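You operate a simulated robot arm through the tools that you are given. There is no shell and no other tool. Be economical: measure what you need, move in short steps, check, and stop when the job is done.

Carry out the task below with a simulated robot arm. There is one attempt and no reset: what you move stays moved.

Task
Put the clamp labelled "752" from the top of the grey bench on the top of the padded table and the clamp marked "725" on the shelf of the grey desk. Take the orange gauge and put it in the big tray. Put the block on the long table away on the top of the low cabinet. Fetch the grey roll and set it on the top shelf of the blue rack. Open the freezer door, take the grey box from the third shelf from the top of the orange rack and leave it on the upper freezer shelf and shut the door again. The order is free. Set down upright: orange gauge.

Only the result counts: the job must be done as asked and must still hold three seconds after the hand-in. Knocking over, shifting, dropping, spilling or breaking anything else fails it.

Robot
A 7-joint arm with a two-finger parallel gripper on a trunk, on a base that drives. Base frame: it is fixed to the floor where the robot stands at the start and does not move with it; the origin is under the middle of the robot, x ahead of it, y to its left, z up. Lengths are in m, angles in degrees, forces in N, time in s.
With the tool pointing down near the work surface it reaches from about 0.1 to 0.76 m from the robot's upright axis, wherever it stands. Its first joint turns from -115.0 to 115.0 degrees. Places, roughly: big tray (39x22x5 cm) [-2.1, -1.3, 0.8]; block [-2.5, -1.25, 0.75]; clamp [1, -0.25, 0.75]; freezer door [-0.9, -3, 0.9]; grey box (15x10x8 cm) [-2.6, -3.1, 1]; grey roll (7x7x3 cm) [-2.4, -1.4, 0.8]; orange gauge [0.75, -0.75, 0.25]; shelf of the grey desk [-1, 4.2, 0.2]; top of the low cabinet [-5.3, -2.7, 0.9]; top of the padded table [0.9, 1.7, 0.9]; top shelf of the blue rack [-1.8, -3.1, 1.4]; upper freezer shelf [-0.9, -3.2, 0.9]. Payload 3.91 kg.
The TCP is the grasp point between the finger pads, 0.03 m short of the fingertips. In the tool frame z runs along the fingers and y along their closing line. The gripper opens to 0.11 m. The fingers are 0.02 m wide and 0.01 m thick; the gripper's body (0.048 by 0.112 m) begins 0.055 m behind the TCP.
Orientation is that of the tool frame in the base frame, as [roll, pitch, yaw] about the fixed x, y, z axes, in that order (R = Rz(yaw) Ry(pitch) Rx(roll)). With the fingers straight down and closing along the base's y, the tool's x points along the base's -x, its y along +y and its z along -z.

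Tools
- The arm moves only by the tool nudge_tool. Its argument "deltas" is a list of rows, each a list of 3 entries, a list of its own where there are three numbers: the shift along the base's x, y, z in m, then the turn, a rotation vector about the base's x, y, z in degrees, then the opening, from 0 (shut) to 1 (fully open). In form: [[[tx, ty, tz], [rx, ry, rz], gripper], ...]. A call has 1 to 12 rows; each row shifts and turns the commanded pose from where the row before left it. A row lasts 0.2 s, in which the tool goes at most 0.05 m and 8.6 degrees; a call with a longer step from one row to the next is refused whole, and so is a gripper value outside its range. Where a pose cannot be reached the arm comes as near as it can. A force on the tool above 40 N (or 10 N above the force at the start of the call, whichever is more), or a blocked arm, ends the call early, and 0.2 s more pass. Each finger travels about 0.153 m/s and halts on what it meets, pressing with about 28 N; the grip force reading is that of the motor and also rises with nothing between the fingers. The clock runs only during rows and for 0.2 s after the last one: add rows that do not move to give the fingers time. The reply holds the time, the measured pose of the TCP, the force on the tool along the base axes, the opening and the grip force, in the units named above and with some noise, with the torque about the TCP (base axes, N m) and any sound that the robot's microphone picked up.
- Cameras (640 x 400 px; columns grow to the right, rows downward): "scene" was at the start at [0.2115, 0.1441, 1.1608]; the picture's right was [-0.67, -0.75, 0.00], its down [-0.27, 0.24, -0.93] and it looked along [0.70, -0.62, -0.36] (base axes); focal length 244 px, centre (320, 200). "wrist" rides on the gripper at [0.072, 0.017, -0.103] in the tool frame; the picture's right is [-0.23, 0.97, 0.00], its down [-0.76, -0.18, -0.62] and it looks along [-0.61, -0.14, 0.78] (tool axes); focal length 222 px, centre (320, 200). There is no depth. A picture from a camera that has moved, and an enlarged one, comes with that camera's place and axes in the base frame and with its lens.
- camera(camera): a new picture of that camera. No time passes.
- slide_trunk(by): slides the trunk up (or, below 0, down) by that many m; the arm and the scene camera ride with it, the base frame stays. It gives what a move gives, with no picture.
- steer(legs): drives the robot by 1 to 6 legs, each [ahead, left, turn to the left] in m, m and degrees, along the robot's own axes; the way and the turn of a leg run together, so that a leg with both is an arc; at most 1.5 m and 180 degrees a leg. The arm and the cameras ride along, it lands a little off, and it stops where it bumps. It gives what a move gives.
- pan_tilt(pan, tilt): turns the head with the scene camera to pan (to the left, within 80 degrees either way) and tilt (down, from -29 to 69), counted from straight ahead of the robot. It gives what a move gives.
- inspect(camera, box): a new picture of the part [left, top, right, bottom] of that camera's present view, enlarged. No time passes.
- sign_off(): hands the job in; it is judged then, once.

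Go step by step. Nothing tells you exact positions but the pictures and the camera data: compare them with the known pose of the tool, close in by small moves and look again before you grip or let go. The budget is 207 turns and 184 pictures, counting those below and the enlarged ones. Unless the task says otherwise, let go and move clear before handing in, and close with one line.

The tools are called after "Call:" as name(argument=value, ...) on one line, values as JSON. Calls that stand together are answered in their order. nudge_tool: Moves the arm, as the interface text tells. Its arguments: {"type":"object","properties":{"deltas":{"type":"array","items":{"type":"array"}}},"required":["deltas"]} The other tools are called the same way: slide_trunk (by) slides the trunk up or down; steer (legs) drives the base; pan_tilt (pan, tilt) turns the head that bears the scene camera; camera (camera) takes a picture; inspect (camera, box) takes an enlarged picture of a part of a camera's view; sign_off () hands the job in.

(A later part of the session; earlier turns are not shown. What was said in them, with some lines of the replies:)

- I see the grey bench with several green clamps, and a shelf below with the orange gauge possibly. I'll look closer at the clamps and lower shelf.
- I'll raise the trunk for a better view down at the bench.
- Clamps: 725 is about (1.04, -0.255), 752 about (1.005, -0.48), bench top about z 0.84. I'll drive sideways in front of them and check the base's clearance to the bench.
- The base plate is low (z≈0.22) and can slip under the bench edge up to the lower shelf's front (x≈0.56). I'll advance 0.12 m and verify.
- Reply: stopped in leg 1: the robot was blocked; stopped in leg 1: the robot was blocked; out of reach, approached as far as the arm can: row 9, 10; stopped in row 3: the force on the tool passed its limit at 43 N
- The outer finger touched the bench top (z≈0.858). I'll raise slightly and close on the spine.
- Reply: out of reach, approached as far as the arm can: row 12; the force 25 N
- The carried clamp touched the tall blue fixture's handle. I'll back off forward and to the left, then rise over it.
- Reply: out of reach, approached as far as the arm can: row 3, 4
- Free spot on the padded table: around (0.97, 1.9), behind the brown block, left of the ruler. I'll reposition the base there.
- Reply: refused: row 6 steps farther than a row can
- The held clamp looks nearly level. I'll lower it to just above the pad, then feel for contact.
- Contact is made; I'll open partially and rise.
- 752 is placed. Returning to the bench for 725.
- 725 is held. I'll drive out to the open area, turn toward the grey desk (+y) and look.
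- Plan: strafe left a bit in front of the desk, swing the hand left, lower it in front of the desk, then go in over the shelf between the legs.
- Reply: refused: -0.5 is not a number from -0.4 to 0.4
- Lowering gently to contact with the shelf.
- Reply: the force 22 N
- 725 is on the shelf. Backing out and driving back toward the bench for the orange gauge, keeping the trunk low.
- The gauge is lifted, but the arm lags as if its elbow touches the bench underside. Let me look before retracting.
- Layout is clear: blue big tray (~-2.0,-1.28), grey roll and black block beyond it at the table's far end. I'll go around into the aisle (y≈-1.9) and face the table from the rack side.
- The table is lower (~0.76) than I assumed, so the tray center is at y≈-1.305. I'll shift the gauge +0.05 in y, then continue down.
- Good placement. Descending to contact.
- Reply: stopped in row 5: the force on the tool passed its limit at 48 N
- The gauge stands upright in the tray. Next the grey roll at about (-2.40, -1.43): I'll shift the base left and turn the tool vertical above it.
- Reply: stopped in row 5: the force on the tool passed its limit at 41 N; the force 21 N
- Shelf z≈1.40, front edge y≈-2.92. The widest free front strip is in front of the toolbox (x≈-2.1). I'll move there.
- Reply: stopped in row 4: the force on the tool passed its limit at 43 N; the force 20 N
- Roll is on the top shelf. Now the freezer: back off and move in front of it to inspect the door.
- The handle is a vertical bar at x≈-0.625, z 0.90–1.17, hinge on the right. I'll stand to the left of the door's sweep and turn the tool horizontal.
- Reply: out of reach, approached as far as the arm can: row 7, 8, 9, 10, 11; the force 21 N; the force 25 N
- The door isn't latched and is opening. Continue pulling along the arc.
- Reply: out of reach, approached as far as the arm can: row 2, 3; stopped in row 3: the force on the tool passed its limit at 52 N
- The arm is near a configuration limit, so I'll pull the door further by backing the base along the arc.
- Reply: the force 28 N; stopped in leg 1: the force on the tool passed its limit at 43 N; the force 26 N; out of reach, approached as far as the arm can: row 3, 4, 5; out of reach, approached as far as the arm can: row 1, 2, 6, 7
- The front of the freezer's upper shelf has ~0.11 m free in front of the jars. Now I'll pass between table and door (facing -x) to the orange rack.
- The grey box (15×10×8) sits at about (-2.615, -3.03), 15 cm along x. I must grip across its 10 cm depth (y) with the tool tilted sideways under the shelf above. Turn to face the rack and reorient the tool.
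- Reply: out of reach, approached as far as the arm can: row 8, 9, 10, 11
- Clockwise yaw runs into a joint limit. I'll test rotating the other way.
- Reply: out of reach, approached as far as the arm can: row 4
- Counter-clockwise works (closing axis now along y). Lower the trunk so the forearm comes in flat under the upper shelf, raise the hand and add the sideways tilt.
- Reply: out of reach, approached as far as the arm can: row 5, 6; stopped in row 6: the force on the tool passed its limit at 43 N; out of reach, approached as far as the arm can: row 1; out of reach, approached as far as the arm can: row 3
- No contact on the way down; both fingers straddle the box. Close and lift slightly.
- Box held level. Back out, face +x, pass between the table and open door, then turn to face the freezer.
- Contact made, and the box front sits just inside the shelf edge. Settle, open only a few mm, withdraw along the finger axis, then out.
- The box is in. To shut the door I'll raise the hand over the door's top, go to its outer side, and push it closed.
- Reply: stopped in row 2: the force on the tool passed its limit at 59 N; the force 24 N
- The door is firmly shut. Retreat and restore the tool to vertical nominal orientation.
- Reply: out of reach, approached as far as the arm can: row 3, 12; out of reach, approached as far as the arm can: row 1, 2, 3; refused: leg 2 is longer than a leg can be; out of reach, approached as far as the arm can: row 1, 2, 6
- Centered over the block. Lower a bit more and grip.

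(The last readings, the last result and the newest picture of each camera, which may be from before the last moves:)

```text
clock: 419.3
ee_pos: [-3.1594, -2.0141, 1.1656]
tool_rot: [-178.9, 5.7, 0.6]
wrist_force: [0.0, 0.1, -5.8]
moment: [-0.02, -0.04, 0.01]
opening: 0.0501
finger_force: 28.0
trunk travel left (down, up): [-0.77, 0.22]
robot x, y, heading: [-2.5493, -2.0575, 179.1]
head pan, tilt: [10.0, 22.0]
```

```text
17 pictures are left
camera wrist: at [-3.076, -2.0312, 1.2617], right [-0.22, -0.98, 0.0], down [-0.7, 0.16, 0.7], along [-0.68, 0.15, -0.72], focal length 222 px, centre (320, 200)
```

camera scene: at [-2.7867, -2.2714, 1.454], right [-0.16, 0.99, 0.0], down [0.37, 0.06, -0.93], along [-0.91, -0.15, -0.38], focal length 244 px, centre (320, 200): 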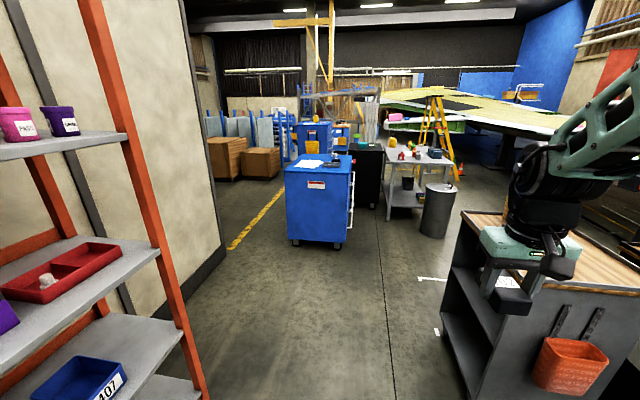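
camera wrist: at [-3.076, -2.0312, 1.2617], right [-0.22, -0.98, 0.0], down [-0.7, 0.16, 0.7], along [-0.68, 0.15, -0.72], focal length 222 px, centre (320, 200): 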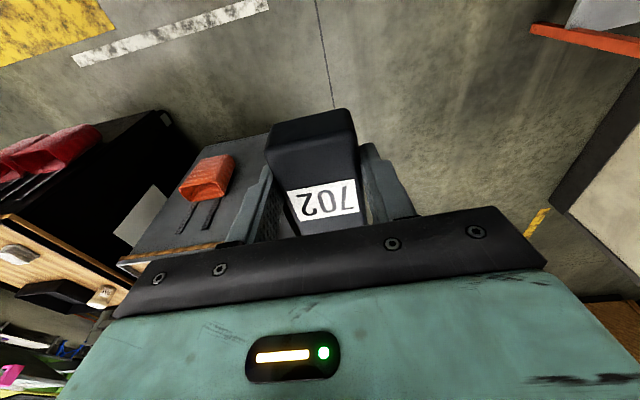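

Call:
steer(legs=[[1.3, 0, 0], [0, 0.5, 0]])

Call:
pan_tilt(pan=0, tilt=30)

Call:
camera(camera="scene")

```text
clock: 428.5
ee_pos: [-4.4739, -2.5098, 1.1661]
tool_rot: [-178.9, 5.7, 0.8]
wrist_force: [-0.5, 0.2, -4.8]
moment: [0.02, -0.06, 0.04]
opening: 0.05
finger_force: 27.9
trunk travel left (down, up): [-0.77, 0.22]
robot x, y, heading: [-3.862, -2.5496, 179.4]
head pan, tilt: [10.0, 22.0]
```

```text
clock: 429.2
ee_pos: [-4.4728, -2.5097, 1.1675]
tool_rot: [-178.9, 5.8, 0.8]
wrist_force: [0.8, 0.7, -5.0]
moment: [0.0, -0.06, 0.0]
opening: 0.0499
finger_force: 28.1
trunk travel left (down, up): [-0.77, 0.22]
robot x, y, heading: [-3.8635, -2.5458, 179.5]
head pan, tilt: [0.0, 30.0]
```

```text
16 pictures are left
camera scene: at [-4.0984, -2.7498, 1.4413], right [0.01, 1.0, 0.0], down [0.5, 0.0, -0.87], along [-0.87, 0.01, -0.5], focal length 244 px, centre (320, 200)
```

scene: 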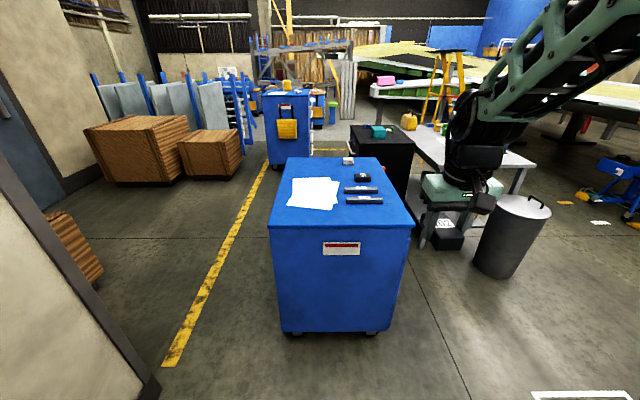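

Call:
steer(legs=[[0.56, 0.01, 0]])

Call:
pan_tilt(pan=0, tilt=50)

Call:
camera(camera="scene")

Call:
camera(camera="wrist")

```text
clock: 432.4
ee_pos: [-5.0326, -2.5168, 1.1671]
tool_rot: [-178.9, 5.8, 1.1]
wrist_force: [-1.1, 0.4, -6.7]
moment: [0.01, -0.06, 0.0]
opening: 0.0499
finger_force: 27.9
trunk travel left (down, up): [-0.77, 0.22]
robot x, y, heading: [-4.4225, -2.5509, 179.6]
head pan, tilt: [0.0, 30.0]
```

```text
clock: 433.2
ee_pos: [-5.0337, -2.5175, 1.1661]
tool_rot: [-178.9, 5.8, 1.0]
wrist_force: [0.3, 0.4, -6.0]
moment: [0.0, -0.07, -0.02]
opening: 0.0497
finger_force: 28.5
trunk travel left (down, up): [-0.77, 0.22]
robot x, y, heading: [-4.4205, -2.5524, 179.7]
head pan, tilt: [0.0, 50.0]
```

```text
15 pictures are left
camera scene: at [-4.6437, -2.7567, 1.4118], right [0.01, 1.0, 0.0], down [0.77, 0.0, -0.64], along [-0.64, 0.0, -0.77], focal length 244 px, centre (320, 200)
```

scene: 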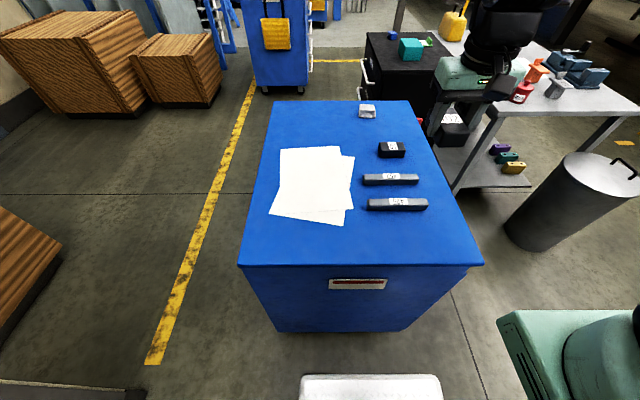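

```text
14 pictures are left
camera wrist: at [-4.9494, -2.5349, 1.2616], right [-0.21, -0.98, 0.0], down [-0.7, 0.15, 0.7], along [-0.68, 0.14, -0.72], focal length 222 px, centre (320, 200)
```

wrist: 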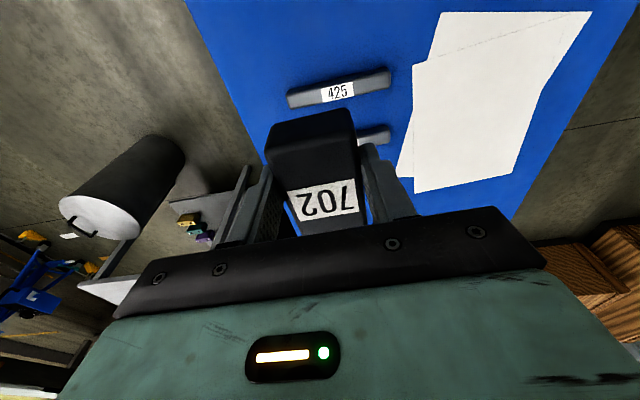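

Call:
steer(legs=[[-0.055, 0, 0]])

Call:
slide_trunk(by=-0.22)

Call:
camera(camera="wrist")

```text
clock: 434.2
ee_pos: [-4.9778, -2.5175, 1.1657]
tool_rot: [-179.0, 5.7, 1.0]
wrist_force: [0.2, 0.0, -5.6]
moment: [-0.01, -0.05, 0.03]
opening: 0.0497
finger_force: 28.2
trunk travel left (down, up): [-0.77, 0.22]
robot x, y, heading: [-4.3728, -2.5584, 179.7]
head pan, tilt: [0.0, 50.0]
```

```text
clock: 436.5
ee_pos: [-4.9779, -2.5198, 0.9459]
tool_rot: [-178.8, 5.7, 1.0]
wrist_force: [0.4, 0.5, -4.7]
moment: [-0.03, -0.06, -0.01]
opening: 0.0497
finger_force: 27.8
trunk travel left (down, up): [-0.55, 0.44]
robot x, y, heading: [-4.3705, -2.5552, 179.8]
head pan, tilt: [0.0, 50.0]
```

```text
13 pictures are left
camera wrist: at [-4.8948, -2.5354, 1.0417], right [-0.21, -0.98, 0.0], down [-0.7, 0.15, 0.7], along [-0.68, 0.14, -0.72], focal length 222 px, centre (320, 200)
```

wrist: 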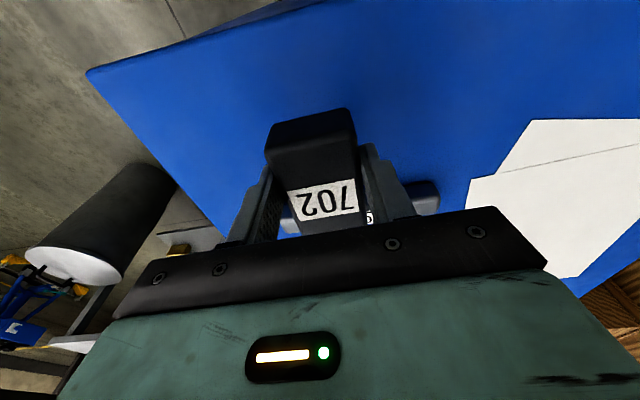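

Call:
slide_trunk(by=-0.035)

Call:
nudge_tool(deltas=[[[0, 0, -0.004], [0, 0, 0], 0], [[0, 0, -0.004], [0, 0, 0], 0]])

```text
clock: 437.3
ee_pos: [-4.978, -2.5179, 0.911]
tool_rot: [-179.0, 5.7, 1.0]
wrist_force: [-0.5, 1.0, -5.2]
moment: [-0.01, -0.05, -0.02]
opening: 0.0499
finger_force: 27.9
trunk travel left (down, up): [-0.515, 0.475]
robot x, y, heading: [-4.368, -2.5563, 179.9]
head pan, tilt: [0.0, 50.0]
```

```text
clock: 437.9
ee_pos: [-4.9742, -2.5189, 0.9064]
tool_rot: [-179.0, 5.8, 1.0]
wrist_force: [0.1, 0.1, -5.7]
moment: [0.01, -0.06, 0.02]
opening: 0.0499
finger_force: 28.1
out of reach, approached as far as the arm can: row 2
trunk travel left (down, up): [-0.515, 0.475]
robot x, y, heading: [-4.371, -2.5567, 179.9]
head pan, tilt: [0.0, 50.0]
```

Call:
slide_trunk(by=-0.008)

Call:
slide_trunk(by=-0.006)

Call:
inspect(camera="wrist", box=[220, 80, 440, 240])

```text
clock: 438.5
ee_pos: [-4.9739, -2.5183, 0.8981]
tool_rot: [-178.9, 5.7, 1.1]
wrist_force: [-0.7, -0.2, -4.7]
moment: [0.0, -0.04, 0.02]
opening: 0.0498
finger_force: 27.8
trunk travel left (down, up): [-0.507, 0.483]
robot x, y, heading: [-4.3671, -2.5556, 179.8]
head pan, tilt: [0.0, 50.0]
```

```text
clock: 439.0
ee_pos: [-4.9748, -2.5188, 0.8924]
tool_rot: [-179.0, 6.0, 0.9]
wrist_force: [-1.3, 1.8, 21.8]
moment: [-0.66, 0.1, 0.07]
opening: 0.0502
finger_force: 28.1
trunk travel left (down, up): [-0.501, 0.489]
robot x, y, heading: [-4.3696, -2.5519, 179.9]
head pan, tilt: [0.0, 50.0]
```

```text
2.50 times, centred on (330, 160) of wrist
camera zoom: at [-4.8914, -2.5358, 0.988], right [-0.21, -0.98, 0.01], down [-0.69, 0.15, 0.7], along [-0.69, 0.14, -0.71], focal length 555 px, centre (295, 300)
```

zoom: 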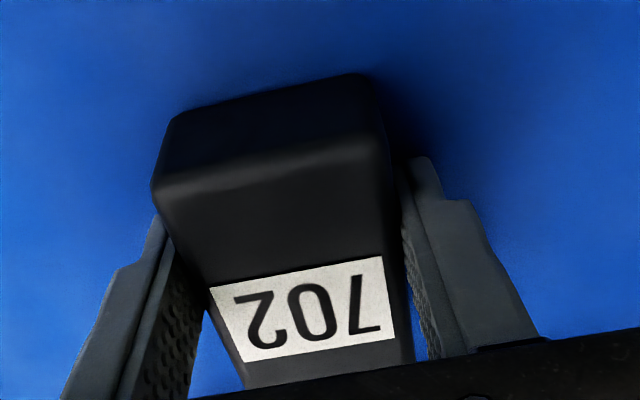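

Call:
nudge_tool(deltas=[[[0, 0, 0], [0, 0, 0], 0.5], [[0, 0, 0], [0, 0, 0], 0.75], [[0, 0, 0], [0, 0, 0], 0.75]])

Call:
slide_trunk(by=0.2)

Call:
steer(legs=[[-0.25, 0, 0]])

Call:
camera(camera="scene")

```text
clock: 439.8
ee_pos: [-4.9743, -2.5187, 0.8902]
tool_rot: [-178.9, 5.8, 1.0]
wrist_force: [-0.2, 5.0, 6.1]
moment: [-0.09, -0.04, 0.06]
opening: 0.079
finger_force: 0.2
trunk travel left (down, up): [-0.501, 0.489]
robot x, y, heading: [-4.3682, -2.5582, 179.5]
head pan, tilt: [0.0, 50.0]
```

```text
clock: 442.0
ee_pos: [-4.9742, -2.5188, 1.0906]
tool_rot: [-178.9, 5.7, 1.0]
wrist_force: [-0.2, -0.5, -0.4]
moment: [-0.02, -0.01, 0.01]
opening: 0.0824
finger_force: 0.0
trunk travel left (down, up): [-0.701, 0.289]
robot x, y, heading: [-4.3676, -2.5517, 180.0]
head pan, tilt: [0.0, 50.0]
```

```text
clock: 443.8
ee_pos: [-4.7218, -2.5181, 1.0918]
tool_rot: [-178.9, 5.9, 1.0]
wrist_force: [0.9, 0.4, 0.3]
moment: [0.0, -0.04, -0.01]
opening: 0.0825
finger_force: 0.0
trunk travel left (down, up): [-0.701, 0.289]
robot x, y, heading: [-4.1156, -2.5552, 179.4]
head pan, tilt: [0.0, 50.0]
```

```text
11 pictures are left
camera scene: at [-4.3372, -2.758, 1.3428], right [0.01, 1.0, 0.0], down [0.77, -0.01, -0.64], along [-0.64, 0.0, -0.77], focal length 244 px, centre (320, 200)
```

scene: 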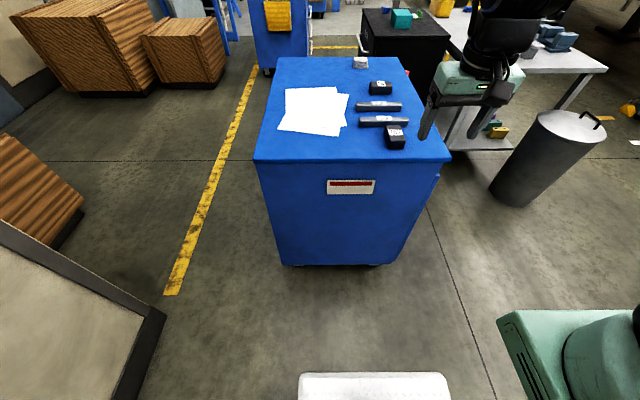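

Call:
inspect(camera="scene", box=[340, 70, 440, 170])

```text
4.00 times, centred on (390, 120) of scene
camera zoom: at [-4.3372, -2.758, 1.3428], right [0.01, 1.0, 0.0], down [0.77, -0.01, -0.64], along [-0.64, 0.0, -0.77], focal length 977 px, centre (40, 520)
```

zoom: 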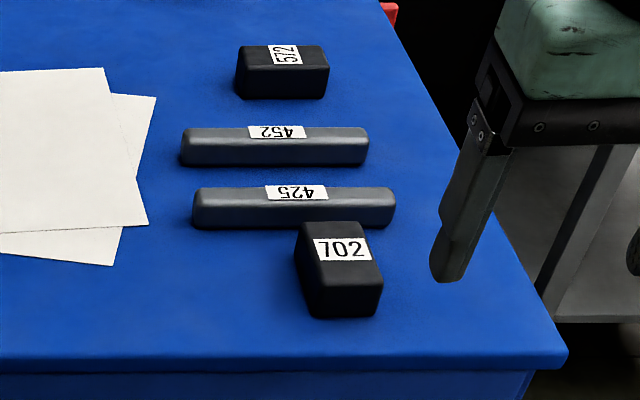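

The 702 block is on the low cabinet without disturbing its neighbours, and every other item has been placed. The freezer is shut and the hand is clear, so I'm handing in.

Call:
sign_off()

```text
The job is handed in.
```

The job is handed in with everything in the task placed: both clamps, the gauge upright in the big tray, the roll, the block, and the grey box in the shut freezer. While I carried clamp 752 it touched the tall blue fixture on the grey bench, and the arm's elbow pressed on the underside of that bench; nothing looked moved in the pictures afterwards.
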